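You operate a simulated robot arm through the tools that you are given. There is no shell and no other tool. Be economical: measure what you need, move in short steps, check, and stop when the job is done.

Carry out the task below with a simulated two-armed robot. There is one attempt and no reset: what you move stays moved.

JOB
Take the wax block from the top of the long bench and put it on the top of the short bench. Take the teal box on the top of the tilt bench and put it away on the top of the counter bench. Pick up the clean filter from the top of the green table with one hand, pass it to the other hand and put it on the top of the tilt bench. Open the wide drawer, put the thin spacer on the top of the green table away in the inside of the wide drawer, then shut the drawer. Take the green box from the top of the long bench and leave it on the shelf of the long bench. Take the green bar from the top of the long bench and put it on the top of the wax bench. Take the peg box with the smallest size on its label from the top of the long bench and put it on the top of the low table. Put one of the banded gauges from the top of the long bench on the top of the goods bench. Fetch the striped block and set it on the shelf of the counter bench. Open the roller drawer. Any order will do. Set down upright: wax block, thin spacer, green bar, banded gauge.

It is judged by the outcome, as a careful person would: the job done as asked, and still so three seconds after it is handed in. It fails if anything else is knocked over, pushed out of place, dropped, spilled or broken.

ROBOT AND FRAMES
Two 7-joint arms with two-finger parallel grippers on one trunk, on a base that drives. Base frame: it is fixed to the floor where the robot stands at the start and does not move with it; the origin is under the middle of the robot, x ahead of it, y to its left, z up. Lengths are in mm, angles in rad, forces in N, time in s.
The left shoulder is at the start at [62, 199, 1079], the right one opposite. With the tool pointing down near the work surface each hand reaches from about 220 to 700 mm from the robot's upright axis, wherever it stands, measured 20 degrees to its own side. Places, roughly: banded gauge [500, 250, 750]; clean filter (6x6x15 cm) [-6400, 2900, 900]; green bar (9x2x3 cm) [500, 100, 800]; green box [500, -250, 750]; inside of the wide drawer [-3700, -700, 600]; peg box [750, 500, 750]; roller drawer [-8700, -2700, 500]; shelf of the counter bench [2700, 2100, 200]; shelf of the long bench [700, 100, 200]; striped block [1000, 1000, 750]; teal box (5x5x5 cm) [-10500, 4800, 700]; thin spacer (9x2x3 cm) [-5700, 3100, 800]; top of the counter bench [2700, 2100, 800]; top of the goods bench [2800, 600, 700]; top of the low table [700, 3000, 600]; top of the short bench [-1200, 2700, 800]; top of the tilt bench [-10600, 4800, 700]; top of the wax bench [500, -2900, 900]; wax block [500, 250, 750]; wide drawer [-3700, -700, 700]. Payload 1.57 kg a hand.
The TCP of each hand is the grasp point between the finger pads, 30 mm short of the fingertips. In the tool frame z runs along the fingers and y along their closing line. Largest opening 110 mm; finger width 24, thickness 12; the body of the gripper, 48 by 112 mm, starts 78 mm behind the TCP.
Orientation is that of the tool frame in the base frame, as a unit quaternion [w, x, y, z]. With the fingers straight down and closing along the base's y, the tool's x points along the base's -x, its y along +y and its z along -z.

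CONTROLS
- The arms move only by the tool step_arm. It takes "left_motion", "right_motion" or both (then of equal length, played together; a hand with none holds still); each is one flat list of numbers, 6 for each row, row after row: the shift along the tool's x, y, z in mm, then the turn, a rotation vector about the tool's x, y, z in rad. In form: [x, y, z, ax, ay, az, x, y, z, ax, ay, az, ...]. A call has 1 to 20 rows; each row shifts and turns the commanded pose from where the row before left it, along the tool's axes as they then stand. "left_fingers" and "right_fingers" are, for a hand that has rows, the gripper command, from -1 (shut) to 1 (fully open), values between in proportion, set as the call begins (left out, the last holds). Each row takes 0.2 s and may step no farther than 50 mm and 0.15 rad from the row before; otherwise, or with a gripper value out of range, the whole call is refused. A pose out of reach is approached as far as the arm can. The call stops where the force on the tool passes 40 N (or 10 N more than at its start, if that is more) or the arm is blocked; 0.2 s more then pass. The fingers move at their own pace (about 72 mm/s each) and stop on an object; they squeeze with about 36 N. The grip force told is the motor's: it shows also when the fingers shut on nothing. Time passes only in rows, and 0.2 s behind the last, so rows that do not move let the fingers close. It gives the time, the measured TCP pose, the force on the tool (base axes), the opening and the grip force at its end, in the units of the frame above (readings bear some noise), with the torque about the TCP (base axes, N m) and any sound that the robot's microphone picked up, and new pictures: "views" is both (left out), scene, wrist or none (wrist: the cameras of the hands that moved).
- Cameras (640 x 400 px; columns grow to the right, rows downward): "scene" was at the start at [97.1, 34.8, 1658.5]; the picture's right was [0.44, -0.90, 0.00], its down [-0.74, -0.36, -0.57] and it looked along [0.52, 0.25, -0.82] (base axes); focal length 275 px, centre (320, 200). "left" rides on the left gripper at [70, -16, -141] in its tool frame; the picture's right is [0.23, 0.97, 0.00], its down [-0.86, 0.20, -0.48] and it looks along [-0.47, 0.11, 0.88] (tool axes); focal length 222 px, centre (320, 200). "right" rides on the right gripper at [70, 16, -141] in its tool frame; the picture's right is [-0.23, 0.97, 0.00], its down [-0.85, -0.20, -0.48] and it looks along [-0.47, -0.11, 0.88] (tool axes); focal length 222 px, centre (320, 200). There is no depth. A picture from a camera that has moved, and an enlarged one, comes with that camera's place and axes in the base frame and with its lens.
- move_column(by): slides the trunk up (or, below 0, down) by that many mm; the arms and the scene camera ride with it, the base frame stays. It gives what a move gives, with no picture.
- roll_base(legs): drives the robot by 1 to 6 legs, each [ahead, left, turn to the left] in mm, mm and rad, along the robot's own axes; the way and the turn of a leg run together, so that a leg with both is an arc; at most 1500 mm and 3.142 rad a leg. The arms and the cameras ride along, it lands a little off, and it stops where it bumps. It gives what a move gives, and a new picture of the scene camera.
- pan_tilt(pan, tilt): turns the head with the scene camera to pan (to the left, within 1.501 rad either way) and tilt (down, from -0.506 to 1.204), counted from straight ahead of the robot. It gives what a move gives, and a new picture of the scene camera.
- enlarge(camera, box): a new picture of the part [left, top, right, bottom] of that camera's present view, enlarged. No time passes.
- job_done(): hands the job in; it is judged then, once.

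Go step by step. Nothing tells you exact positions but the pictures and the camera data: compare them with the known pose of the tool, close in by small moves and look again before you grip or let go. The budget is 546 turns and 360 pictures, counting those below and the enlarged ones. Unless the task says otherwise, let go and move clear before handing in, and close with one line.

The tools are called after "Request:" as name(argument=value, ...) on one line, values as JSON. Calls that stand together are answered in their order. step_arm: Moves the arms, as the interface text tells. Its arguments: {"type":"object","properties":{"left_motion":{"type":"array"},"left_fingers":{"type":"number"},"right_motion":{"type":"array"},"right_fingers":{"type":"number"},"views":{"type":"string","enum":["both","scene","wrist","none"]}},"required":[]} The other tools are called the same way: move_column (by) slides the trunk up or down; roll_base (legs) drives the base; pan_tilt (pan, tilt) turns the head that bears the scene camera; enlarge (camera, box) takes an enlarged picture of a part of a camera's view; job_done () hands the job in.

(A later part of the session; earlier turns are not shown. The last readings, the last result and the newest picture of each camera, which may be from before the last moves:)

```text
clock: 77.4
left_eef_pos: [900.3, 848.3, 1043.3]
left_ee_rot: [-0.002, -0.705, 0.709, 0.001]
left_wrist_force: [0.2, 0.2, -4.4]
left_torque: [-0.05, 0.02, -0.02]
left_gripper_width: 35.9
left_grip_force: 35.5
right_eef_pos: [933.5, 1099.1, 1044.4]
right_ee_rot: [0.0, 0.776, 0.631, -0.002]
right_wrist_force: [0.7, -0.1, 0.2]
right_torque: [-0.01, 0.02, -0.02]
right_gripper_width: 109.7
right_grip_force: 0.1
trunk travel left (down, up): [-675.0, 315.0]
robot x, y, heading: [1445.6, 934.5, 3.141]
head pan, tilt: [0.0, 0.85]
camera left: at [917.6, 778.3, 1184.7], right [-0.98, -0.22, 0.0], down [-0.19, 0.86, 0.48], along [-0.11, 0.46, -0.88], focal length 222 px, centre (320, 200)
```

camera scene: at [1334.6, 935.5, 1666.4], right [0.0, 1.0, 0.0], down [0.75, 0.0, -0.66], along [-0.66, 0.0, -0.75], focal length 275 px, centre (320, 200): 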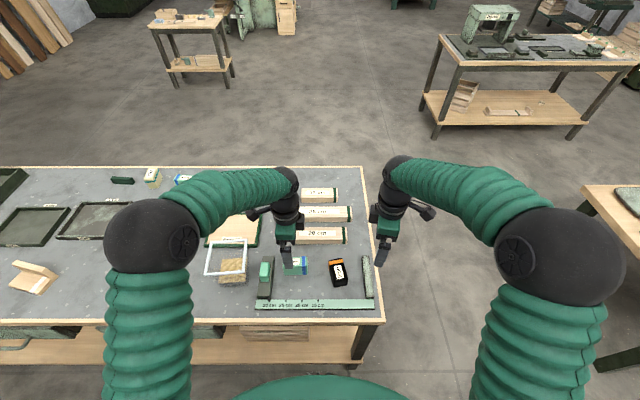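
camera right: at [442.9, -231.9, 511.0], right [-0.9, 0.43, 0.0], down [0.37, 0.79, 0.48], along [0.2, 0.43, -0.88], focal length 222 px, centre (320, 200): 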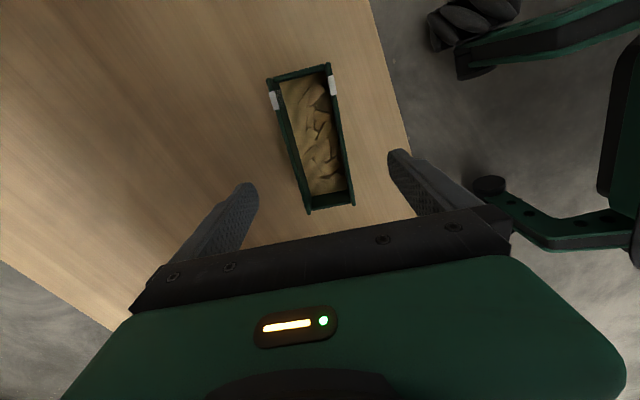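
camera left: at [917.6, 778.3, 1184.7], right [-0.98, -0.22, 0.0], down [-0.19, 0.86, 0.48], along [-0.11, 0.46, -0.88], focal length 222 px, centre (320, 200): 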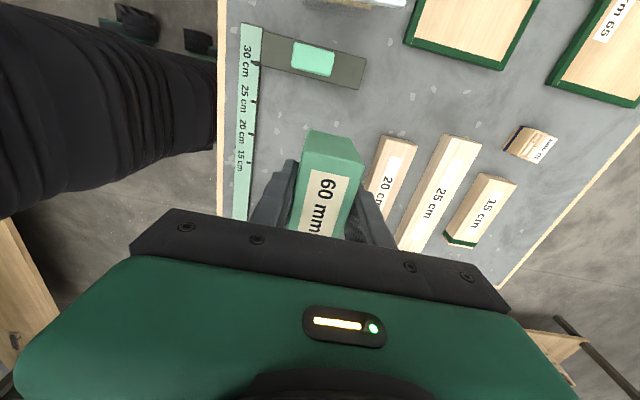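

The gauge is held. I carry it aside with the left hand and bring the right hand over the striped block.

Request:
step_arm(left_motion=[43, -14, 0, 0, 0, 0, 43, -14, 0, 0, 0, 0, 43, -14, 0, 0, 0, 0, 43, -14, 0, 0, 0, 0, 43, -14, 0, 0, 0, 0, 43, -14, 0, 0, 0, 0, 43, -14, 0, 0, 0, 0, 0, 0, 0, 0, 0, 0, 0, 0, 0, 0, 0, 0, 0, 0, 0, 0, 0, 0, 0, 0, 0, 0, 0, 0, 0, 0, 0, 0, 0, 0], right_motion=[0, 0, 0, 0, 0, 0.1342, 0, 0, 0, 0, 0, 0.1342, 0, 0, 0, 0, 0, 0.1342, 0, 0, 0, 0, 0, 0.1342, 0, 0, 0, 0, 0, 0.1342, 0, 0, 0, 0, 0, 0.1342, 0, 0, 0, 0, 0, 0.1342, 0, 0, 0, 0, 0, 0.1342, 0, 0, 0, 0, 0, 0.1342, -8.4, 35.8, 18, 0, 0, 0, -8.4, 35.8, 18, 0, 0, 0, -8.4, 35.8, 18, 0, 0, 0])

```text
clock: 80.0
left_eef_pos: [992.5, 543.7, 1044.3]
left_ee_rot: [0.0, -0.705, 0.709, 0.001]
left_wrist_force: [0.2, -0.8, -4.9]
left_torque: [0.0, 0.04, -0.01]
left_gripper_width: 35.7
left_grip_force: 36.0
right_eef_pos: [922.3, 984.9, 988.4]
right_ee_rot: [-0.001, 0.997, 0.078, -0.001]
right_wrist_force: [0.5, -0.1, -1.0]
right_torque: [0.02, 0.04, 0.0]
right_gripper_width: 110.1
right_grip_force: 0.1
trunk travel left (down, up): [-675.0, 315.0]
robot x, y, heading: [1445.4, 936.9, 3.135]
head pan, tilt: [0.0, 0.85]
camera scene: at [1333.6, 929.4, 1666.3], right [0.0, 1.0, 0.0], down [0.75, 0.0, -0.66], along [-0.66, 0.0, -0.75], focal length 275 px, centre (320, 200)
camera right: at [994.1, 979.4, 1129.5], right [-0.07, -1.0, 0.0], down [-0.87, 0.06, 0.48], along [-0.48, 0.04, -0.88], focal length 222 px, centre (320, 200)
camera left: at [1010.2, 474.0, 1185.0], right [-0.97, -0.22, 0.0], down [-0.19, 0.86, 0.48], along [-0.11, 0.47, -0.88], focal length 222 px, centre (320, 200)
```

scene: 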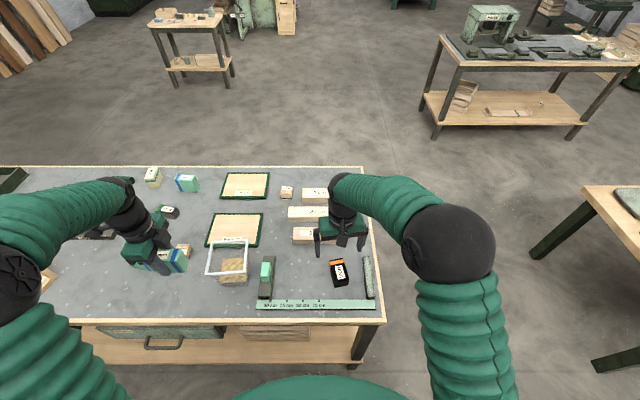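
right: 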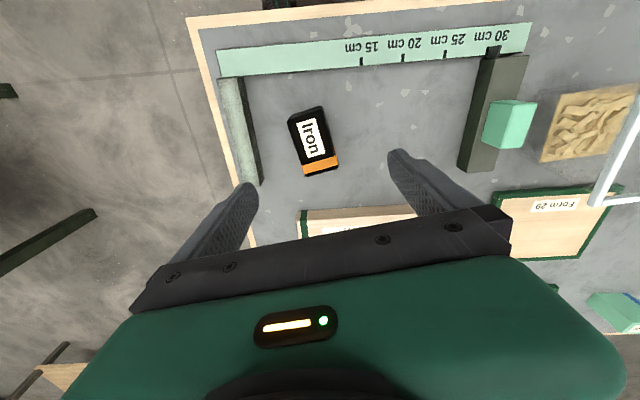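
left: 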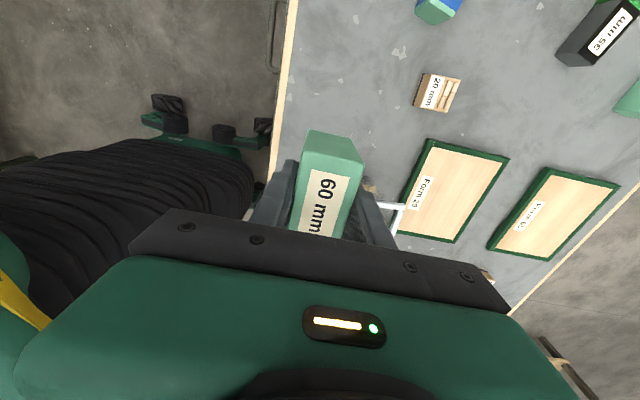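

Request:
step_arm(right_motion=[4.4, -8.4, 31.6, 0, 0, 0, 0, 0, 31.6, 0, 0, 0, 0, 0, 31.6, 0, 0, 0, 0, 0, 31.6, 0, 0, 0, 0, 0, 31, 0, 0, 0], views="wrist")

Request:
step_arm(right_motion=[0, 0, 0, 0, 0, 0, 0, 0, 0, 0, 0, 0, 0, 0, 0, 0, 0, 0, 0, 0, 0, 0, 0, 0], right_fingers=-1, views="none")

Request:
step_arm(right_motion=[0, 0, -30, 0, 0, 0, 0, 0, -30, 0, 0, 0, 0, 0, -30, 0, 0, 0], views="wrist")

```text
clock: 81.2
left_eef_pos: [992.9, 546.0, 1043.6]
left_ee_rot: [-0.002, -0.705, 0.709, 0.0]
left_wrist_force: [-0.4, -0.8, -3.4]
left_torque: [-0.03, -0.01, 0.01]
left_gripper_width: 35.8
left_grip_force: 36.0
right_eef_pos: [928.2, 993.3, 833.6]
right_ee_rot: [0.001, 0.997, 0.079, -0.001]
right_wrist_force: [0.2, 0.2, -0.2]
right_torque: [0.06, 0.0, 0.01]
right_gripper_width: 110.2
right_grip_force: 0.1
trunk travel left (down, up): [-675.0, 315.0]
robot x, y, heading: [1450.8, 939.0, 3.142]
head pan, tilt: [0.0, 0.85]
camera right: at [999.5, 987.6, 973.8], right [-0.07, -1.0, 0.0], down [-0.87, 0.06, 0.48], along [-0.48, 0.03, -0.88], focal length 222 px, centre (320, 200)
```

right: 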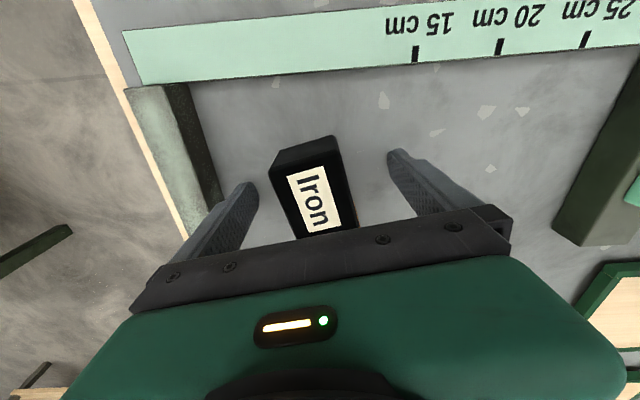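

```text
clock: 82.2
left_eef_pos: [993.3, 545.8, 1043.1]
left_ee_rot: [-0.002, -0.705, 0.709, 0.0]
left_wrist_force: [0.3, -0.4, -3.3]
left_torque: [-0.02, 0.0, 0.03]
left_gripper_width: 35.9
left_grip_force: 36.1
right_eef_pos: [929.2, 994.6, 834.2]
right_ee_rot: [0.0, 0.997, 0.079, -0.001]
right_wrist_force: [-0.7, 2.8, -0.1]
right_torque: [0.17, -0.08, 0.07]
right_gripper_width: 48.4
right_grip_force: 36.7
trunk travel left (down, up): [-675.0, 315.0]
robot x, y, heading: [1450.7, 938.2, 3.139]
head pan, tilt: [0.0, 0.85]
```

```text
clock: 83.0
left_eef_pos: [992.5, 546.9, 1042.7]
left_ee_rot: [-0.002, -0.705, 0.709, 0.0]
left_wrist_force: [0.7, 0.4, -5.6]
left_torque: [0.0, 0.01, 0.04]
left_gripper_width: 35.8
left_grip_force: 36.3
right_eef_pos: [926.9, 994.8, 923.2]
right_ee_rot: [0.0, 0.997, 0.078, -0.001]
right_wrist_force: [0.7, 0.2, -9.8]
right_torque: [0.05, -0.1, 0.01]
right_gripper_width: 47.8
right_grip_force: 36.1
trunk travel left (down, up): [-675.0, 315.0]
robot x, y, heading: [1445.0, 934.0, 3.139]
head pan, tilt: [0.0, 0.85]
camera right: at [998.3, 989.7, 1063.8], right [-0.07, -1.0, 0.0], down [-0.88, 0.06, 0.48], along [-0.48, 0.03, -0.88], focal length 222 px, centre (320, 200)
```

right: 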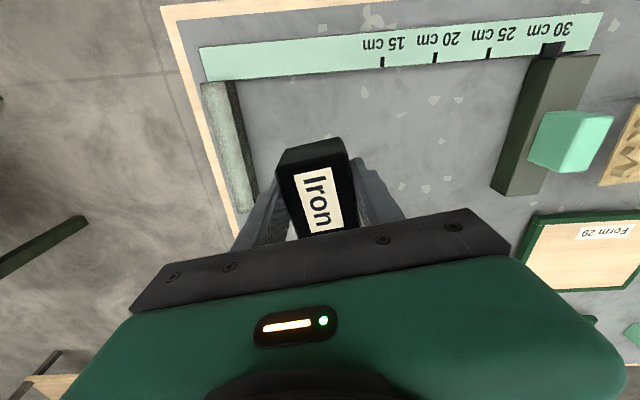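

Both objects are in hand. I raise, back off and turn to face the benches behind.

Request:
step_arm(right_motion=[0, 0, -40, 0, 0, 0, 0, 0, -40, 0, 0, 0, 0, 0, -40, 0, 0, 0], views="none")

Request:
roll_base(legs=[[-250, 0, 0], [0, 0, -3.14], [0, -200, 0]])

Request:
pan_tilt(pan=0.3, tilt=0.65)

```text
clock: 83.8
left_eef_pos: [991.8, 545.9, 1043.8]
left_ee_rot: [-0.002, -0.705, 0.709, 0.001]
left_wrist_force: [0.2, 0.3, -4.1]
left_torque: [0.0, -0.01, -0.02]
left_gripper_width: 35.9
left_grip_force: 36.3
right_eef_pos: [928.3, 993.0, 1042.3]
right_ee_rot: [0.0, 0.997, 0.079, -0.002]
right_wrist_force: [-0.2, -0.8, -10.5]
right_torque: [0.04, -0.13, -0.04]
right_gripper_width: 47.8
right_grip_force: 35.9
trunk travel left (down, up): [-675.0, 315.0]
robot x, y, heading: [1445.0, 935.0, 3.137]
head pan, tilt: [0.0, 0.85]
```

```text
clock: 94.1
left_eef_pos: [2153.5, 1140.0, 1041.8]
left_ee_rot: [0.001, 0.703, 0.712, 0.002]
left_wrist_force: [-0.7, -1.2, -5.1]
left_torque: [-0.02, -0.02, 0.03]
left_gripper_width: 35.9
left_grip_force: 36.3
right_eef_pos: [2228.6, 692.7, 1042.8]
right_ee_rot: [0.001, -0.088, 0.996, -0.001]
right_wrist_force: [-1.4, -0.7, -9.8]
right_torque: [-0.04, 0.12, 0.01]
right_gripper_width: 48.0
right_grip_force: 36.0
trunk travel left (down, up): [-675.0, 315.0]
robot x, y, heading: [1710.0, 740.2, 0.017]
head pan, tilt: [0.0, 0.85]
camera scene: at [1820.9, 748.9, 1666.1], right [0.02, -1.0, 0.01], down [-0.75, -0.02, -0.66], along [0.66, 0.01, -0.75], focal length 275 px, centre (320, 200)
```

scene: 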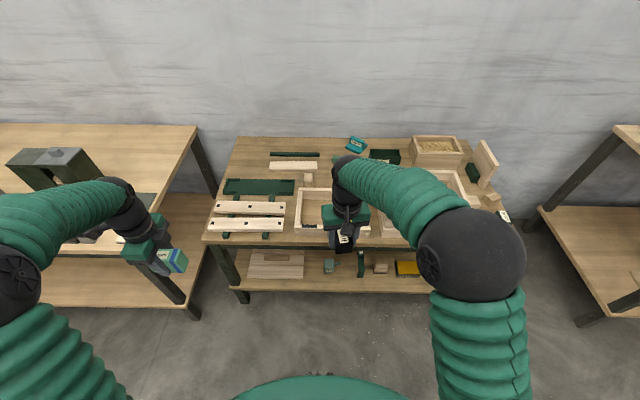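

```text
clock: 94.9
left_eef_pos: [2151.4, 1137.5, 1043.0]
left_ee_rot: [0.0, 0.701, 0.713, 0.003]
left_wrist_force: [0.0, 0.7, -4.9]
left_torque: [-0.01, 0.01, -0.01]
left_gripper_width: 35.9
left_grip_force: 36.1
right_eef_pos: [2225.8, 690.8, 1044.7]
right_ee_rot: [0.001, -0.088, 0.996, 0.001]
right_wrist_force: [-0.8, 0.1, -10.2]
right_torque: [-0.01, 0.13, 0.0]
right_gripper_width: 47.9
right_grip_force: 36.5
trunk travel left (down, up): [-675.0, 315.0]
robot x, y, heading: [1705.6, 743.1, 0.019]
head pan, tilt: [0.3, 0.649]
camera scene: at [1825.3, 773.0, 1682.6], right [0.31, -0.95, 0.0], down [-0.58, -0.19, -0.79], along [0.75, 0.25, -0.61], focal length 275 px, centre (320, 200)
```

scene: 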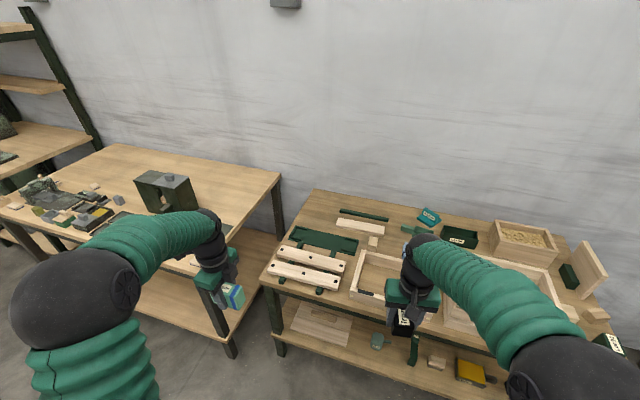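

The goods bench is crowded; I first take the striped block to the counter bench's shelf. I drive left in front of it and look.

Request:
roll_base(legs=[[-150, 1300, -0.02]])

Request:
pan_tilt(pan=0, tilt=0.6)

```text
clock: 101.3
left_eef_pos: [2010.8, 2382.1, 1046.1]
left_ee_rot: [0.0, 0.713, 0.701, 0.004]
left_wrist_force: [0.7, -0.1, -4.4]
left_torque: [0.04, 0.03, 0.01]
left_gripper_width: 35.6
left_grip_force: 36.2
right_eef_pos: [2070.0, 1932.7, 1043.5]
right_ee_rot: [0.002, -0.073, 0.997, 0.002]
right_wrist_force: [1.0, 0.4, -10.0]
right_torque: [-0.04, 0.14, 0.0]
right_gripper_width: 48.2
right_grip_force: 35.9
trunk travel left (down, up): [-675.0, 315.0]
robot x, y, heading: [1552.6, 2005.2, -0.008]
head pan, tilt: [0.3, 0.649]
camera scene: at [1672.7, 2024.7, 1682.8], right [0.28, -0.96, 0.0], down [-0.58, -0.17, -0.79], along [0.76, 0.22, -0.61], focal length 275 px, centre (320, 200)
```

scene: 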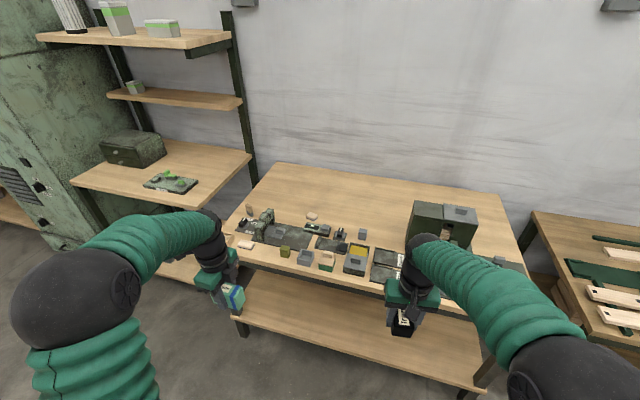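

```text
clock: 102.1
left_eef_pos: [2008.8, 2382.1, 1046.1]
left_ee_rot: [0.002, 0.714, 0.7, 0.004]
left_wrist_force: [-0.7, 0.6, -4.9]
left_torque: [0.03, -0.04, -0.01]
left_gripper_width: 35.7
left_grip_force: 36.1
right_eef_pos: [2067.6, 1934.3, 1044.0]
right_ee_rot: [0.003, -0.073, 0.997, 0.001]
right_wrist_force: [-0.3, 0.3, -9.8]
right_torque: [-0.05, 0.1, 0.01]
right_gripper_width: 47.9
right_grip_force: 35.9
trunk travel left (down, up): [-675.0, 315.0]
robot x, y, heading: [1556.1, 1999.8, -0.011]
head pan, tilt: [0.0, 0.6]
camera scene: at [1677.7, 2001.0, 1687.0], right [-0.01, -1.0, 0.0], down [-0.57, 0.01, -0.82], along [0.82, -0.01, -0.57], focal length 275 px, centre (320, 200)
```

scene: 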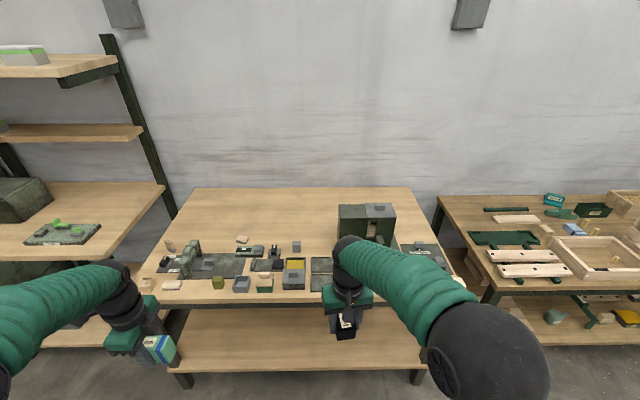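

The counter bench shelf is empty. I tuck the left hand back, lower the trunk and drive the striped block in over the shelf.

Request:
step_arm(left_motion=[0, -38, -20, 0, 0, 0, 0, -38, -20, 0, 0, 0, 0, -38, -20, 0, 0, 0, 0, -38, -20, 0, 0, 0], right_motion=[0, 0, 15, 0, 0, 0, 0, 0, 15, 0, 0, 0, 0, 0, 15, 0, 0, 0, 0, 0, 15, 0, 0, 0], views="none")

Request:
move_column(by=-400)

Request:
move_column(by=-273)

Request:
roll_base(legs=[[300, 0, 0.01]])

```text
clock: 103.1
left_eef_pos: [1854.7, 2383.2, 1122.2]
left_ee_rot: [0.002, 0.714, 0.7, 0.004]
left_wrist_force: [-0.4, -0.4, -4.1]
left_torque: [0.02, -0.04, 0.01]
left_gripper_width: 35.7
left_grip_force: 36.2
right_eef_pos: [2067.0, 1933.4, 984.1]
right_ee_rot: [0.005, -0.072, 0.997, 0.002]
right_wrist_force: [-0.4, -0.2, -10.2]
right_torque: [-0.02, 0.09, 0.0]
right_gripper_width: 47.9
right_grip_force: 36.3
trunk travel left (down, up): [-675.0, 315.0]
robot x, y, heading: [1554.4, 2001.7, -0.017]
head pan, tilt: [0.0, 0.6]
```

```text
clock: 106.9
left_eef_pos: [1855.5, 2383.3, 721.7]
left_ee_rot: [0.002, 0.715, 0.7, 0.004]
left_wrist_force: [0.0, 0.6, -3.9]
left_torque: [0.0, 0.0, 0.0]
left_gripper_width: 36.0
left_grip_force: 36.5
right_eef_pos: [2066.2, 1933.7, 583.8]
right_ee_rot: [0.003, -0.072, 0.997, 0.001]
right_wrist_force: [-0.5, 0.7, -9.0]
right_torque: [-0.03, 0.1, 0.04]
right_gripper_width: 47.8
right_grip_force: 36.1
trunk travel left (down, up): [-275.0, 715.0]
robot x, y, heading: [1554.4, 2003.5, -0.012]
head pan, tilt: [0.0, 0.6]
```

```text
clock: 109.7
left_eef_pos: [1856.1, 2382.1, 448.9]
left_ee_rot: [0.0, 0.714, 0.7, 0.004]
left_wrist_force: [0.1, 0.5, -4.2]
left_torque: [0.0, 0.03, 0.04]
left_gripper_width: 35.6
left_grip_force: 35.8
right_eef_pos: [2066.7, 1932.9, 310.7]
right_ee_rot: [0.003, -0.073, 0.997, 0.001]
right_wrist_force: [-0.2, -0.6, -9.2]
right_torque: [0.0, 0.15, -0.01]
right_gripper_width: 48.2
right_grip_force: 35.3
trunk travel left (down, up): [-2.0, 988.0]
robot x, y, heading: [1554.0, 2001.5, -0.011]
head pan, tilt: [0.0, 0.6]
```

```text
clock: 111.7
left_eef_pos: [2142.4, 2384.2, 449.2]
left_ee_rot: [0.001, 0.709, 0.705, 0.003]
left_wrist_force: [-0.5, 0.4, -4.3]
left_torque: [0.03, -0.01, 0.01]
left_gripper_width: 36.0
left_grip_force: 35.8
right_eef_pos: [2358.0, 1936.6, 309.7]
right_ee_rot: [0.003, -0.078, 0.997, 0.001]
right_wrist_force: [-0.3, 0.1, -9.2]
right_torque: [0.0, 0.11, -0.01]
right_gripper_width: 47.9
right_grip_force: 36.5
trunk travel left (down, up): [-2.0, 988.0]
robot x, y, heading: [1848.7, 1999.4, -0.001]
head pan, tilt: [0.0, 0.6]
camera scene: at [1965.6, 2000.0, 1014.1], right [0.0, -1.0, 0.0], down [-0.57, 0.0, -0.82], along [0.82, 0.0, -0.57], focal length 275 px, centre (320, 200)
```

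scene: 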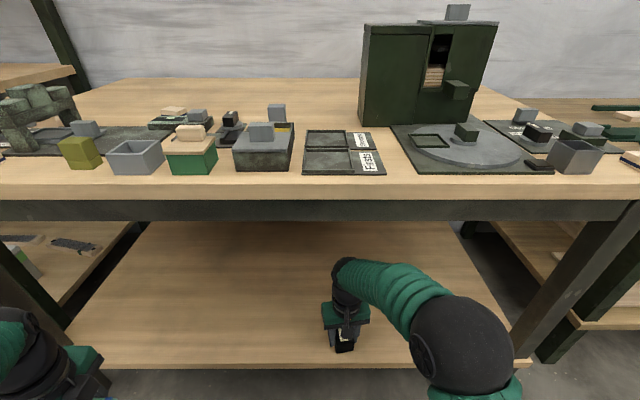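

Request:
roll_base(legs=[[115, 0, 0]])

Request:
step_arm(right_motion=[0, 0, 20, 0, 0, 0, 0, 0, 18, 0, 0, 0, 0, 0, 8, 0, 0, 0], views="wrist")

```text
clock: 112.9
left_eef_pos: [2260.8, 2383.6, 449.0]
left_ee_rot: [0.002, 0.709, 0.705, 0.004]
left_wrist_force: [-0.6, -0.2, -4.3]
left_torque: [0.04, 0.0, 0.02]
left_gripper_width: 35.7
left_grip_force: 36.0
right_eef_pos: [2474.0, 1934.7, 311.3]
right_ee_rot: [0.003, -0.077, 0.997, 0.0]
right_wrist_force: [0.7, 0.7, -9.5]
right_torque: [-0.03, 0.11, -0.02]
right_gripper_width: 47.7
right_grip_force: 35.8
trunk travel left (down, up): [-2.0, 988.0]
robot x, y, heading: [1964.4, 2000.2, -0.005]
head pan, tilt: [0.0, 0.6]
camera scene: at [2083.4, 1999.2, 1014.1], right [0.0, -1.0, 0.0], down [-0.57, 0.0, -0.82], along [0.82, 0.0, -0.57], focal length 275 px, centre (320, 200)
```

scene: 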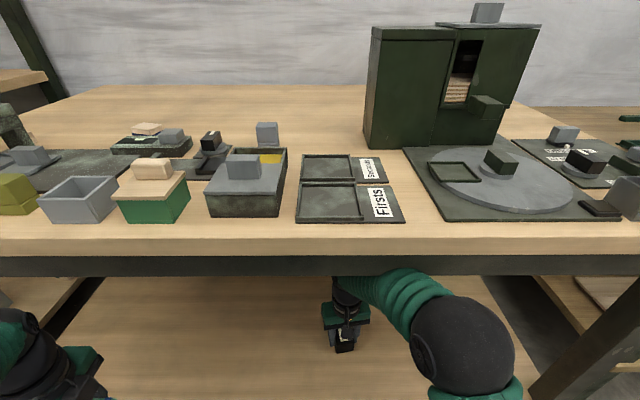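

```text
clock: 113.7
left_eef_pos: [2257.2, 2382.5, 451.7]
left_ee_rot: [0.005, 0.71, 0.704, 0.006]
left_wrist_force: [0.3, -0.1, -4.1]
left_torque: [-0.04, -0.01, -0.01]
left_gripper_width: 35.7
left_grip_force: 36.2
right_eef_pos: [2474.3, 1936.4, 280.6]
right_ee_rot: [0.01, -0.077, 0.997, 0.001]
right_wrist_force: [-14.4, -3.2, 37.4]
right_torque: [-0.3, 1.02, 0.03]
right_gripper_width: 47.9
right_grip_force: 35.6
trunk travel left (down, up): [-2.0, 988.0]
robot x, y, heading: [1961.3, 1993.7, -0.006]
head pan, tilt: [0.0, 0.6]
stopped in row 3 (right hand): the force on the tool passed its limit at 67 N (the readings are from after the stop); the commanded pose is now the measured one
camera right: at [2401.1, 1941.1, 419.7], right [0.08, 1.0, 0.0], down [0.87, -0.07, 0.49], along [0.49, -0.03, -0.87], focal length 222 px, centre (320, 200)
```

right: 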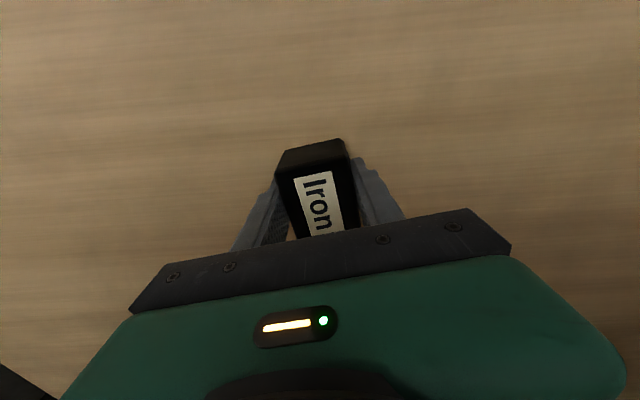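

The block is on the shelf (contact). I ease up a touch, release and lift off.

Request:
step_arm(right_motion=[0, 0, -1.5, 0, 0, 0, 0, 0, 0, 0, 0, 0], views="none")

Request:
step_arm(right_motion=[0, 0, 0, 0, 0, 0, 0, 0, 0, 0, 0, 0, 0, 0, 0, 0, 0, 0], right_fingers=1, views="none")

Request:
step_arm(right_motion=[0, 0, -25, 0, 0, 0, 0, 0, -25, 0, 0, 0, 0, 0, -25, 0, 0, 0], views="wrist")

```text
clock: 114.3
left_eef_pos: [2258.5, 2382.9, 450.1]
left_ee_rot: [0.003, 0.71, 0.704, 0.006]
left_wrist_force: [0.5, -0.3, -4.6]
left_torque: [0.0, 0.01, -0.02]
left_gripper_width: 35.9
left_grip_force: 35.3
right_eef_pos: [2475.4, 1937.5, 280.5]
right_ee_rot: [0.008, -0.077, 0.997, 0.001]
right_wrist_force: [-13.8, -3.3, 38.8]
right_torque: [-0.5, 1.02, -0.14]
right_gripper_width: 48.0
right_grip_force: 36.1
trunk travel left (down, up): [-2.0, 988.0]
robot x, y, heading: [1964.4, 1998.1, -0.003]
head pan, tilt: [0.0, 0.6]
```

```text
clock: 114.8
left_eef_pos: [2257.9, 2384.2, 450.6]
left_ee_rot: [0.003, 0.71, 0.705, 0.006]
left_wrist_force: [0.4, -1.1, -4.1]
left_torque: [0.0, -0.02, 0.0]
left_gripper_width: 36.0
left_grip_force: 36.2
right_eef_pos: [2474.4, 1950.1, 280.5]
right_ee_rot: [0.011, -0.082, 0.997, 0.008]
right_wrist_force: [-9.1, 22.0, 25.0]
right_torque: [-0.59, 0.43, -0.57]
right_gripper_width: 88.7
right_grip_force: 0.1
trunk travel left (down, up): [-2.0, 988.0]
robot x, y, heading: [1960.3, 2000.3, -0.006]
head pan, tilt: [0.0, 0.6]
stopped in row 2 (right hand): the force on the tool passed its limit at 53 N (the readings are from after the stop); the commanded pose is now the measured one
```

```text
clock: 115.6
left_eef_pos: [2258.3, 2383.9, 450.8]
left_ee_rot: [0.003, 0.71, 0.705, 0.005]
left_wrist_force: [-0.3, 0.9, -4.6]
left_torque: [0.01, 0.01, 0.01]
left_gripper_width: 35.6
left_grip_force: 35.9
right_eef_pos: [2472.5, 1946.9, 352.4]
right_ee_rot: [0.007, -0.08, 0.997, 0.005]
right_wrist_force: [0.5, 0.1, 0.7]
right_torque: [0.0, 0.0, 0.0]
right_gripper_width: 109.9
right_grip_force: 0.1
trunk travel left (down, up): [-2.0, 988.0]
robot x, y, heading: [1967.7, 1997.4, -0.005]
head pan, tilt: [0.0, 0.6]
camera right: at [2399.4, 1948.5, 491.7], right [0.07, 1.0, 0.01], down [0.87, -0.07, 0.49], along [0.49, -0.02, -0.87], focal length 222 px, centre (320, 200)
```

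right: 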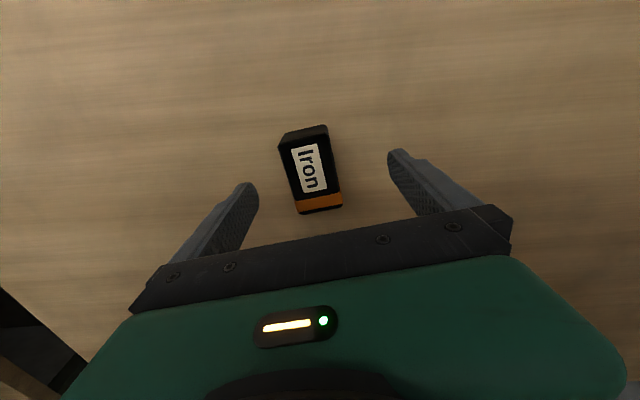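

The striped block stands on the shelf. I back off, raise the trunk and return to the goods bench.

Request:
roll_base(legs=[[-380, 0, 0]])

Request:
move_column(by=400)

Request:
move_column(by=274)

Request:
step_arm(right_motion=[25, -40, 0, 0, 0, 0, 25, -40, 0, 0, 0, 0, 25, -40, 0, 0, 0, 0, 25, -40, 0, 0, 0, 0, 25, -40, 0, 0, 0, 0, 25, -40, 0, 0, 0, 0], views="none")

Request:
roll_base(legs=[[0, -1200, 0]])

```text
clock: 117.9
left_eef_pos: [1888.7, 2385.5, 450.5]
left_ee_rot: [0.003, 0.707, 0.707, 0.005]
left_wrist_force: [-0.2, 0.8, -4.1]
left_torque: [-0.01, 0.03, -0.03]
left_gripper_width: 35.8
left_grip_force: 36.6
right_eef_pos: [2105.5, 1951.3, 351.7]
right_ee_rot: [0.008, -0.083, 0.996, 0.006]
right_wrist_force: [-0.4, 0.2, 0.3]
right_torque: [-0.01, -0.03, 0.0]
right_gripper_width: 110.0
right_grip_force: 0.0
trunk travel left (down, up): [-2.0, 988.0]
robot x, y, heading: [1595.7, 2001.8, -0.002]
head pan, tilt: [0.0, 0.6]
camera scene: at [1715.2, 2001.1, 1014.3], right [0.0, -1.0, 0.0], down [-0.57, 0.0, -0.82], along [0.82, 0.0, -0.57], focal length 275 px, centre (320, 200)
```

scene: 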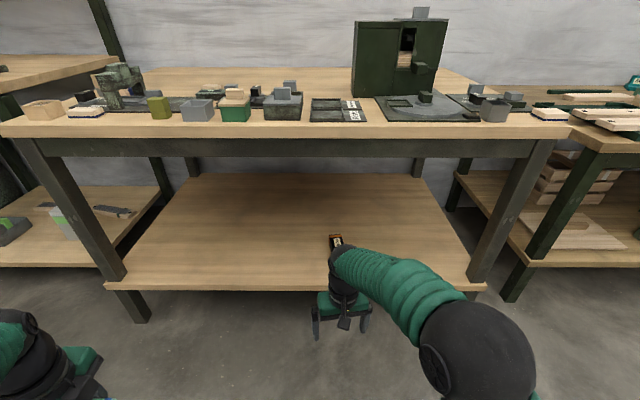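

```text
clock: 121.8
left_eef_pos: [1888.3, 2386.9, 850.0]
left_ee_rot: [0.003, 0.707, 0.707, 0.005]
left_wrist_force: [-0.9, -0.3, -4.4]
left_torque: [0.03, -0.01, -0.01]
left_gripper_width: 35.9
left_grip_force: 36.1
right_eef_pos: [2106.0, 1951.8, 752.6]
right_ee_rot: [0.008, -0.083, 0.997, 0.006]
right_wrist_force: [-0.3, 0.2, -0.7]
right_torque: [0.02, 0.02, 0.02]
right_gripper_width: 110.0
right_grip_force: 0.1
trunk travel left (down, up): [-402.0, 588.0]
robot x, y, heading: [1598.2, 1998.8, 0.007]
head pan, tilt: [0.0, 0.6]
```

```text
clock: 124.5
left_eef_pos: [1888.8, 2387.3, 1124.3]
left_ee_rot: [0.003, 0.707, 0.707, 0.005]
left_wrist_force: [-0.3, -0.5, -4.3]
left_torque: [0.03, 0.0, -0.02]
left_gripper_width: 35.9
left_grip_force: 35.8
right_eef_pos: [2107.7, 1951.8, 1024.9]
right_ee_rot: [0.009, -0.083, 0.997, 0.005]
right_wrist_force: [0.8, -0.2, -0.1]
right_torque: [-0.01, -0.05, 0.04]
right_gripper_width: 109.9
right_grip_force: 0.1
trunk travel left (down, up): [-676.0, 314.0]
robot x, y, heading: [1597.5, 2002.6, 0.005]
head pan, tilt: [0.0, 0.6]
```

```text
clock: 125.9
left_eef_pos: [1888.3, 2384.6, 1125.6]
left_ee_rot: [0.001, 0.707, 0.707, 0.006]
left_wrist_force: [0.0, -0.5, -4.3]
left_torque: [0.05, 0.02, 0.01]
left_gripper_width: 35.7
left_grip_force: 36.5
right_eef_pos: [1997.1, 1689.6, 1019.9]
right_ee_rot: [0.008, -0.084, 0.996, 0.007]
right_wrist_force: [1.1, 0.9, 0.2]
right_torque: [0.03, 0.02, 0.01]
right_gripper_width: 109.6
right_grip_force: 0.0
trunk travel left (down, up): [-676.0, 314.0]
robot x, y, heading: [1593.1, 2001.6, 0.001]
head pan, tilt: [0.0, 0.6]
```

```text
clock: 131.9
left_eef_pos: [1890.1, 1204.5, 1124.4]
left_ee_rot: [0.002, 0.712, 0.702, 0.005]
left_wrist_force: [-0.5, 0.5, -4.3]
left_torque: [-0.01, -0.06, 0.0]
left_gripper_width: 35.6
left_grip_force: 35.8
right_eef_pos: [1988.3, 508.7, 1021.1]
right_ee_rot: [0.009, -0.076, 0.997, 0.006]
right_wrist_force: [0.7, 0.1, -0.1]
right_torque: [0.01, -0.04, -0.01]
right_gripper_width: 110.1
right_grip_force: 0.0
trunk travel left (down, up): [-676.0, 314.0]
robot x, y, heading: [1594.9, 818.4, -0.014]
head pan, tilt: [0.0, 0.6]
camera scene: at [1712.1, 823.0, 1688.4], right [-0.01, -1.0, 0.0], down [-0.57, 0.0, -0.82], along [0.82, -0.01, -0.57], focal length 275 px, centre (320, 200)
```

scene: 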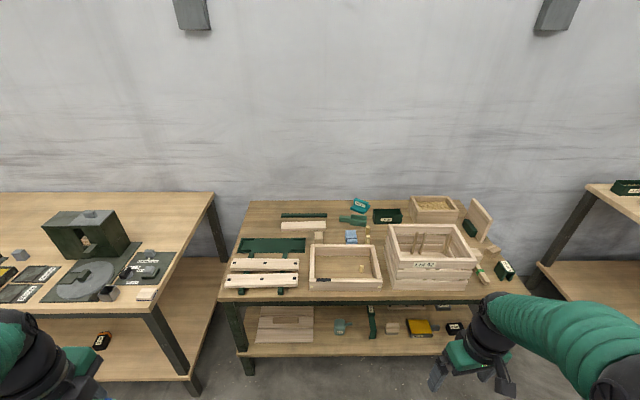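

Request:
enlarge(camera="scene", box=[200, 180, 540, 320])

```text
1.88 times, centred on (370, 250) of scene
camera zoom: at [1712.1, 823.0, 1688.4], right [-0.01, -1.0, 0.0], down [-0.57, 0.0, -0.82], along [0.82, -0.01, -0.57], focal length 518 px, centre (226, 106)
```

zoom: 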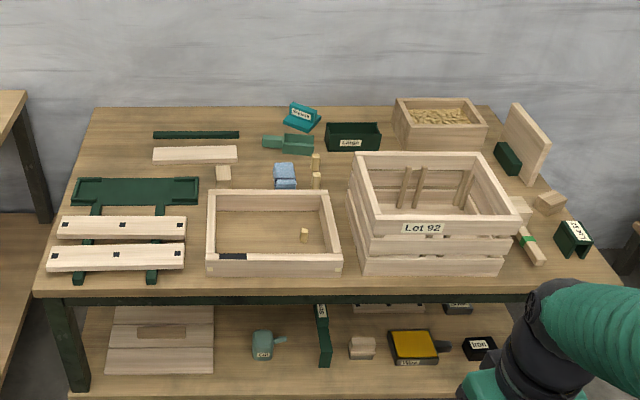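

The goods bench is crowded, but its front right corner (about x 2445, y 30) has room. I drive there with the gauge in the left hand.

Request:
roll_base(legs=[[0, -950, 0.014], [300, 0, 0]])

Request:
step_arm(left_motion=[0, 30, 8, 0, 0, 0, 0, 30, 8, 0, 0, 0, 0, 30, 8, 0, 0, 0, 0, 30, 8, 0, 0, 0, 0, 30, 8, 0, 0, 0], views="both")

```text
clock: 138.5
left_eef_pos: [2178.3, 270.4, 1125.9]
left_ee_rot: [0.003, 0.701, 0.713, 0.006]
left_wrist_force: [0.1, 0.2, -4.8]
left_torque: [-0.01, 0.0, 0.01]
left_gripper_width: 35.9
left_grip_force: 36.2
right_eef_pos: [2299.6, -423.5, 1020.6]
right_ee_rot: [0.009, -0.09, 0.996, 0.006]
right_wrist_force: [0.4, 0.0, 0.3]
right_torque: [-0.02, -0.01, 0.01]
right_gripper_width: 110.2
right_grip_force: 0.0
trunk travel left (down, up): [-676.0, 314.0]
robot x, y, heading: [1894.4, -124.5, 0.018]
head pan, tilt: [0.0, 0.6]
camera scene: at [2011.9, -117.4, 1688.6], right [0.02, -1.0, 0.0], down [-0.56, -0.01, -0.83], along [0.83, 0.02, -0.56], focal length 275 px, centre (320, 200)
```

scene: 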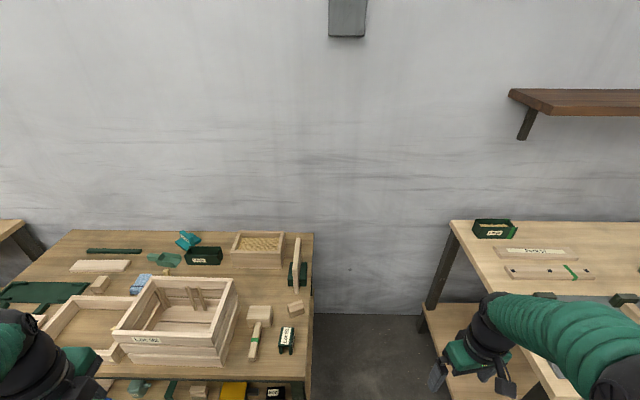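

```text
clock: 139.7
left_eef_pos: [2331.2, 271.9, 1088.8]
left_ee_rot: [0.001, 0.702, 0.713, 0.004]
left_wrist_force: [0.8, 0.1, -4.8]
left_torque: [0.02, 0.01, 0.03]
left_gripper_width: 35.8
left_grip_force: 36.0
right_eef_pos: [2301.8, -422.3, 1020.2]
right_ee_rot: [0.008, -0.091, 0.996, 0.007]
right_wrist_force: [0.1, -0.6, -0.9]
right_torque: [0.0, 0.01, 0.0]
right_gripper_width: 109.9
right_grip_force: 0.1
trunk travel left (down, up): [-676.0, 314.0]
robot x, y, heading: [1893.3, -119.5, 0.018]
head pan, tilt: [0.0, 0.6]
camera scene: at [2018.4, -117.8, 1688.1], right [0.02, -1.0, 0.0], down [-0.57, -0.01, -0.82], along [0.82, 0.02, -0.57], focal length 275 px, centre (320, 200)
camera left: at [2313.6, 340.5, 1230.5], right [0.97, 0.24, 0.01], down [0.21, -0.85, 0.48], along [0.12, -0.46, -0.88], focal length 222 px, centre (320, 200)
```

scene: 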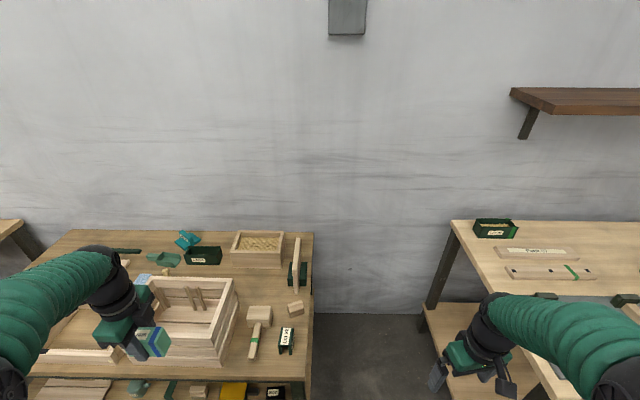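
left: 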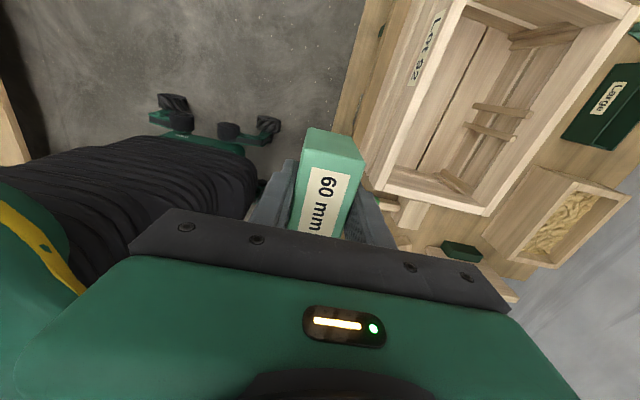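

Request:
step_arm(left_motion=[-40, 0, 10, 0, 0, 0, -40, 0, 10, 0, 0, 0, -40, 0, 10, 0, 0, 0, -40, 0, 10, 0, 0, 0, -40, 0, 10, 0, 0, 0, 0, 33, 30, 0, 0, 0, 0, 33, 30, 0, 0, 0, 0, 33, 30, 0, 0, 0], views="both")

```text
clock: 141.5
left_eef_pos: [2437.7, 76.5, 948.1]
left_ee_rot: [0.002, 0.701, 0.713, 0.005]
left_wrist_force: [0.0, 0.9, -4.4]
left_torque: [0.03, 0.02, 0.0]
left_gripper_width: 35.8
left_grip_force: 36.0
right_eef_pos: [2301.3, -423.7, 1019.2]
right_ee_rot: [0.008, -0.091, 0.996, 0.007]
right_wrist_force: [-0.4, 0.2, 0.0]
right_torque: [0.03, 0.01, -0.02]
right_gripper_width: 110.0
right_grip_force: 0.0
trunk travel left (down, up): [-676.0, 314.0]
robot x, y, heading: [1895.0, -120.1, 0.021]
head pan, tilt: [0.0, 0.6]
camera scene: at [2019.3, -118.2, 1688.1], right [0.02, -1.0, 0.0], down [-0.57, -0.01, -0.82], along [0.82, 0.02, -0.57], focal length 275 px, centre (320, 200)
camera left: at [2419.0, 145.2, 1090.4], right [0.97, 0.24, 0.01], down [0.21, -0.85, 0.48], along [0.13, -0.46, -0.88], focal length 222 px, centre (320, 200)
```

scene: 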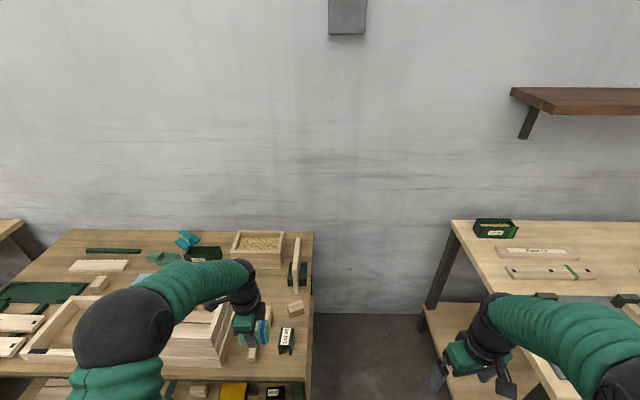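
left: 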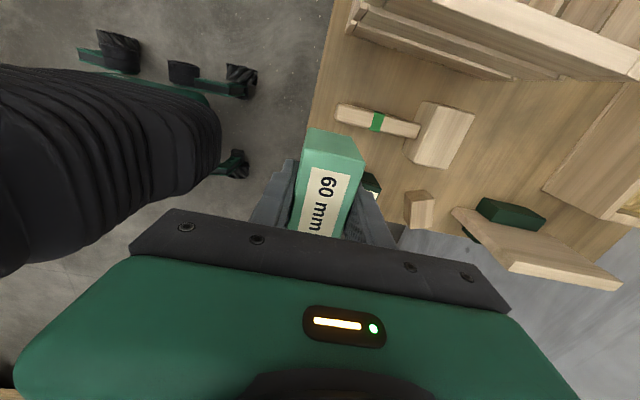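

Too little room at the edge; the open patch behind the mallet at about (2735, 130) is better. I raise, shift and drive nearer.

Request:
step_arm(left_motion=[28, 0, -30, 0, 0, 0, 28, 0, -30, 0, 0, 0], views="none")

Request:
roll_base(legs=[[200, 0, -0.02]])

Request:
step_arm(left_motion=[0, 25, 0, 0, 0, 0, 0, 25, 0, 0, 0, 0, 0, 25, 0, 0, 0, 0], views="wrist")

```text
clock: 142.1
left_eef_pos: [2432.2, 132.2, 1005.2]
left_ee_rot: [0.001, 0.702, 0.713, 0.005]
left_wrist_force: [0.2, -0.3, -4.2]
left_torque: [-0.02, 0.01, 0.01]
left_gripper_width: 35.7
left_grip_force: 35.7
right_eef_pos: [2299.3, -421.9, 1019.6]
right_ee_rot: [0.008, -0.09, 0.996, 0.006]
right_wrist_force: [0.0, -0.8, -0.4]
right_torque: [-0.01, -0.02, 0.0]
right_gripper_width: 109.8
right_grip_force: 0.0
trunk travel left (down, up): [-676.0, 314.0]
robot x, y, heading: [1895.9, -125.0, 0.021]
head pan, tilt: [0.0, 0.6]
```

```text
clock: 143.7
left_eef_pos: [2631.6, 122.8, 1007.5]
left_ee_rot: [0.002, 0.707, 0.707, 0.007]
left_wrist_force: [-0.2, 0.8, -4.5]
left_torque: [0.0, -0.02, -0.02]
left_gripper_width: 36.0
left_grip_force: 36.4
right_eef_pos: [2490.9, -429.4, 1021.1]
right_ee_rot: [0.009, -0.082, 0.997, 0.007]
right_wrist_force: [-0.3, 0.2, -0.6]
right_torque: [0.01, 0.01, -0.02]
right_gripper_width: 110.1
right_grip_force: 0.1
trunk travel left (down, up): [-676.0, 314.0]
robot x, y, heading: [2089.7, -119.4, 0.001]
head pan, tilt: [0.0, 0.6]
camera scene: at [2208.9, -118.2, 1688.6], right [0.0, -1.0, 0.0], down [-0.56, 0.0, -0.83], along [0.83, 0.0, -0.56], focal length 275 px, centre (320, 200)
```

scene: 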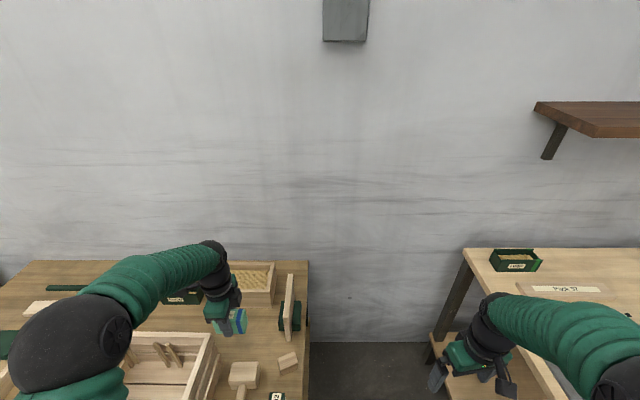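

```text
clock: 144.5
left_eef_pos: [2709.6, 125.1, 1005.5]
left_ee_rot: [0.001, 0.707, 0.707, 0.004]
left_wrist_force: [0.4, 0.1, -4.8]
left_torque: [0.0, 0.05, 0.0]
left_gripper_width: 35.6
left_grip_force: 36.0
right_eef_pos: [2493.4, -428.8, 1019.2]
right_ee_rot: [0.008, -0.082, 0.997, 0.006]
right_wrist_force: [1.1, -1.2, 0.1]
right_torque: [0.0, -0.02, 0.05]
right_gripper_width: 109.9
right_grip_force: 0.0
trunk travel left (down, up): [-676.0, 314.0]
robot x, y, heading: [2091.2, -120.1, -0.002]
head pan, tilt: [0.0, 0.6]
camera left: at [2692.5, 192.7, 1148.1], right [0.97, 0.23, 0.01], down [0.19, -0.86, 0.48], along [0.12, -0.46, -0.88], focal length 222 px, centre (320, 200)
```

left: 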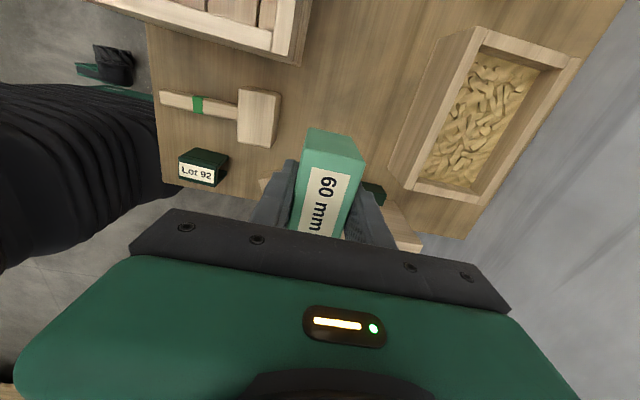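

The patch is clear. I lower the gauge onto it.

Request:
step_arm(left_motion=[0, 22, 30, 0, 0, 0, 0, 0, 30, 0, 0, 0, 0, 0, 30, 0, 0, 0, 0, 0, 30, 0, 0, 0, 0, 0, 30, 0, 0, 0, 0, 0, 25, 0, 0, 0], views="both")

```text
clock: 145.9
left_eef_pos: [2731.2, 124.4, 835.0]
left_ee_rot: [0.003, 0.708, 0.706, 0.006]
left_wrist_force: [0.3, 0.6, -4.4]
left_torque: [-0.01, -0.04, 0.0]
left_gripper_width: 36.0
left_grip_force: 36.4
right_eef_pos: [2491.2, -428.4, 1021.0]
right_ee_rot: [0.009, -0.083, 0.997, 0.007]
right_wrist_force: [-0.6, -0.3, -0.4]
right_torque: [0.01, 0.0, 0.02]
right_gripper_width: 109.7
right_grip_force: 0.0
trunk travel left (down, up): [-676.0, 314.0]
robot x, y, heading: [2089.2, -118.6, 0.002]
head pan, tilt: [0.0, 0.6]
camera scene: at [2214.8, -118.9, 1688.2], right [0.0, -1.0, 0.0], down [-0.57, 0.0, -0.82], along [0.82, 0.0, -0.57], focal length 275 px, centre (320, 200)
camera left: at [2713.9, 192.9, 976.5], right [0.97, 0.23, 0.01], down [0.19, -0.86, 0.48], along [0.12, -0.46, -0.88], focal length 222 px, centre (320, 200)
```

scene: 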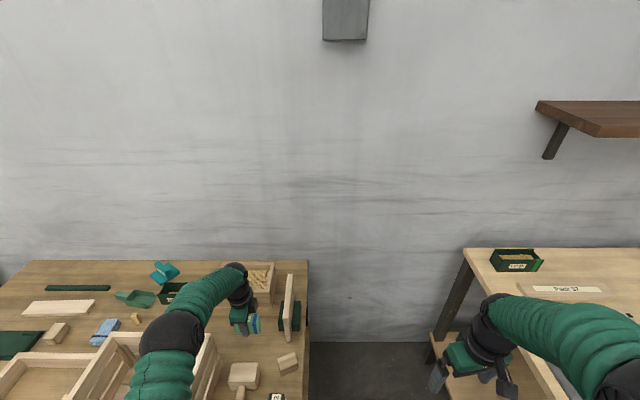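
left: 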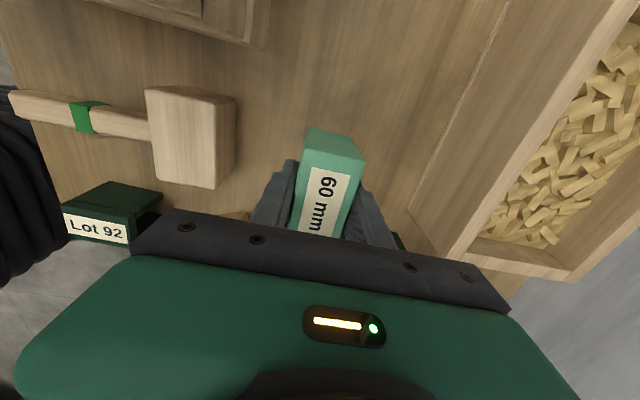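

Request:
step_arm(left_motion=[0, 0, 8, 0, 0, 0, 0, 0, 8, 0, 0, 0, 0, 0, 6, 0, 0, 0, 0, 0, 5, 0, 0, 0, 0, 0, 4, 0, 0, 0], views="none")

```text
clock: 147.1
left_eef_pos: [2731.5, 123.7, 802.4]
left_ee_rot: [0.003, 0.707, 0.707, 0.006]
left_wrist_force: [-0.1, -1.0, -4.3]
left_torque: [-0.03, -0.03, 0.0]
left_gripper_width: 35.7
left_grip_force: 36.4
right_eef_pos: [2490.9, -429.0, 1020.1]
right_ee_rot: [0.009, -0.081, 0.997, 0.007]
right_wrist_force: [0.3, -0.2, -1.2]
right_torque: [0.03, 0.0, 0.02]
right_gripper_width: 109.8
right_grip_force: 0.0
trunk travel left (down, up): [-676.0, 314.0]
robot x, y, heading: [2091.7, -122.1, -0.002]
head pan, tilt: [0.0, 0.6]
```

Request:
step_arm(left_motion=[0, 0, 5, 0, 0, 0, 0, 0, 5, 0, 0, 0, 0, 0, 4, 0, 0, 0, 0, 0, 4, 0, 0, 0], views="wrist")

```text
clock: 148.1
left_eef_pos: [2733.1, 123.7, 785.5]
left_ee_rot: [0.003, 0.707, 0.707, 0.006]
left_wrist_force: [-0.2, 0.3, -4.9]
left_torque: [0.01, 0.0, 0.0]
left_gripper_width: 35.8
left_grip_force: 36.0
right_eef_pos: [2491.4, -429.0, 1019.9]
right_ee_rot: [0.008, -0.081, 0.997, 0.007]
right_wrist_force: [0.2, 0.9, 0.3]
right_torque: [0.02, 0.04, 0.02]
right_gripper_width: 110.1
right_grip_force: 0.1
trunk travel left (down, up): [-676.0, 314.0]
robot x, y, heading: [2091.5, -119.9, -0.002]
head pan, tilt: [0.0, 0.6]
camera left: at [2715.7, 192.4, 927.2], right [0.97, 0.23, 0.01], down [0.19, -0.86, 0.48], along [0.12, -0.46, -0.88], focal length 222 px, centre (320, 200)
```

left: 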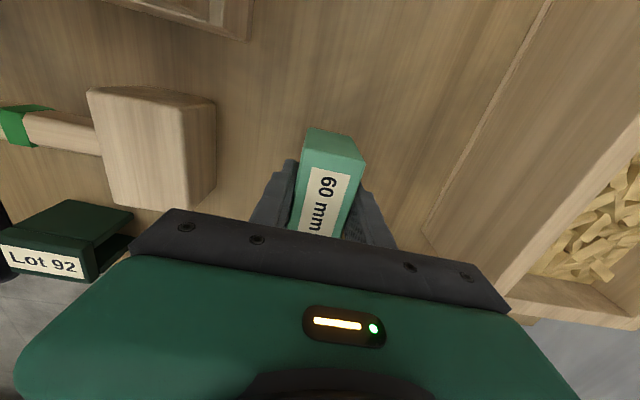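

Request:
step_arm(left_motion=[0, 0, 5, 0, 0, 0, 0, 0, 5, 0, 0, 0, 0, 0, 4, 0, 0, 0, 0, 0, 4, 0, 0, 0], views="none")

Request:
step_arm(left_motion=[0, 0, 3, 0, 0, 0, 0, 0, 3, 0, 0, 0, 0, 0, 3, 0, 0, 0], views="none")

```text
clock: 149.1
left_eef_pos: [2735.0, 123.9, 765.4]
left_ee_rot: [0.003, 0.708, 0.707, 0.007]
left_wrist_force: [-0.2, 0.0, -4.1]
left_torque: [0.02, 0.03, 0.0]
left_gripper_width: 36.1
left_grip_force: 35.6
right_eef_pos: [2491.6, -428.1, 1020.4]
right_ee_rot: [0.008, -0.082, 0.997, 0.007]
right_wrist_force: [0.2, -0.3, 0.1]
right_torque: [-0.03, -0.02, 0.0]
right_gripper_width: 110.1
right_grip_force: 0.1
trunk travel left (down, up): [-676.0, 314.0]
robot x, y, heading: [2090.8, -120.0, 0.003]
head pan, tilt: [0.0, 0.6]
```

```text
clock: 149.9
left_eef_pos: [2734.2, 124.9, 757.2]
left_ee_rot: [0.002, 0.708, 0.706, 0.006]
left_wrist_force: [0.7, 0.5, -4.4]
left_torque: [0.05, -0.05, 0.01]
left_gripper_width: 35.9
left_grip_force: 36.4
right_eef_pos: [2491.2, -429.1, 1020.2]
right_ee_rot: [0.01, -0.082, 0.997, 0.007]
right_wrist_force: [0.0, -0.1, 0.1]
right_torque: [-0.03, -0.04, 0.02]
right_gripper_width: 109.8
right_grip_force: 0.1
trunk travel left (down, up): [-676.0, 314.0]
robot x, y, heading: [2090.4, -123.0, 0.005]
head pan, tilt: [0.0, 0.6]
```

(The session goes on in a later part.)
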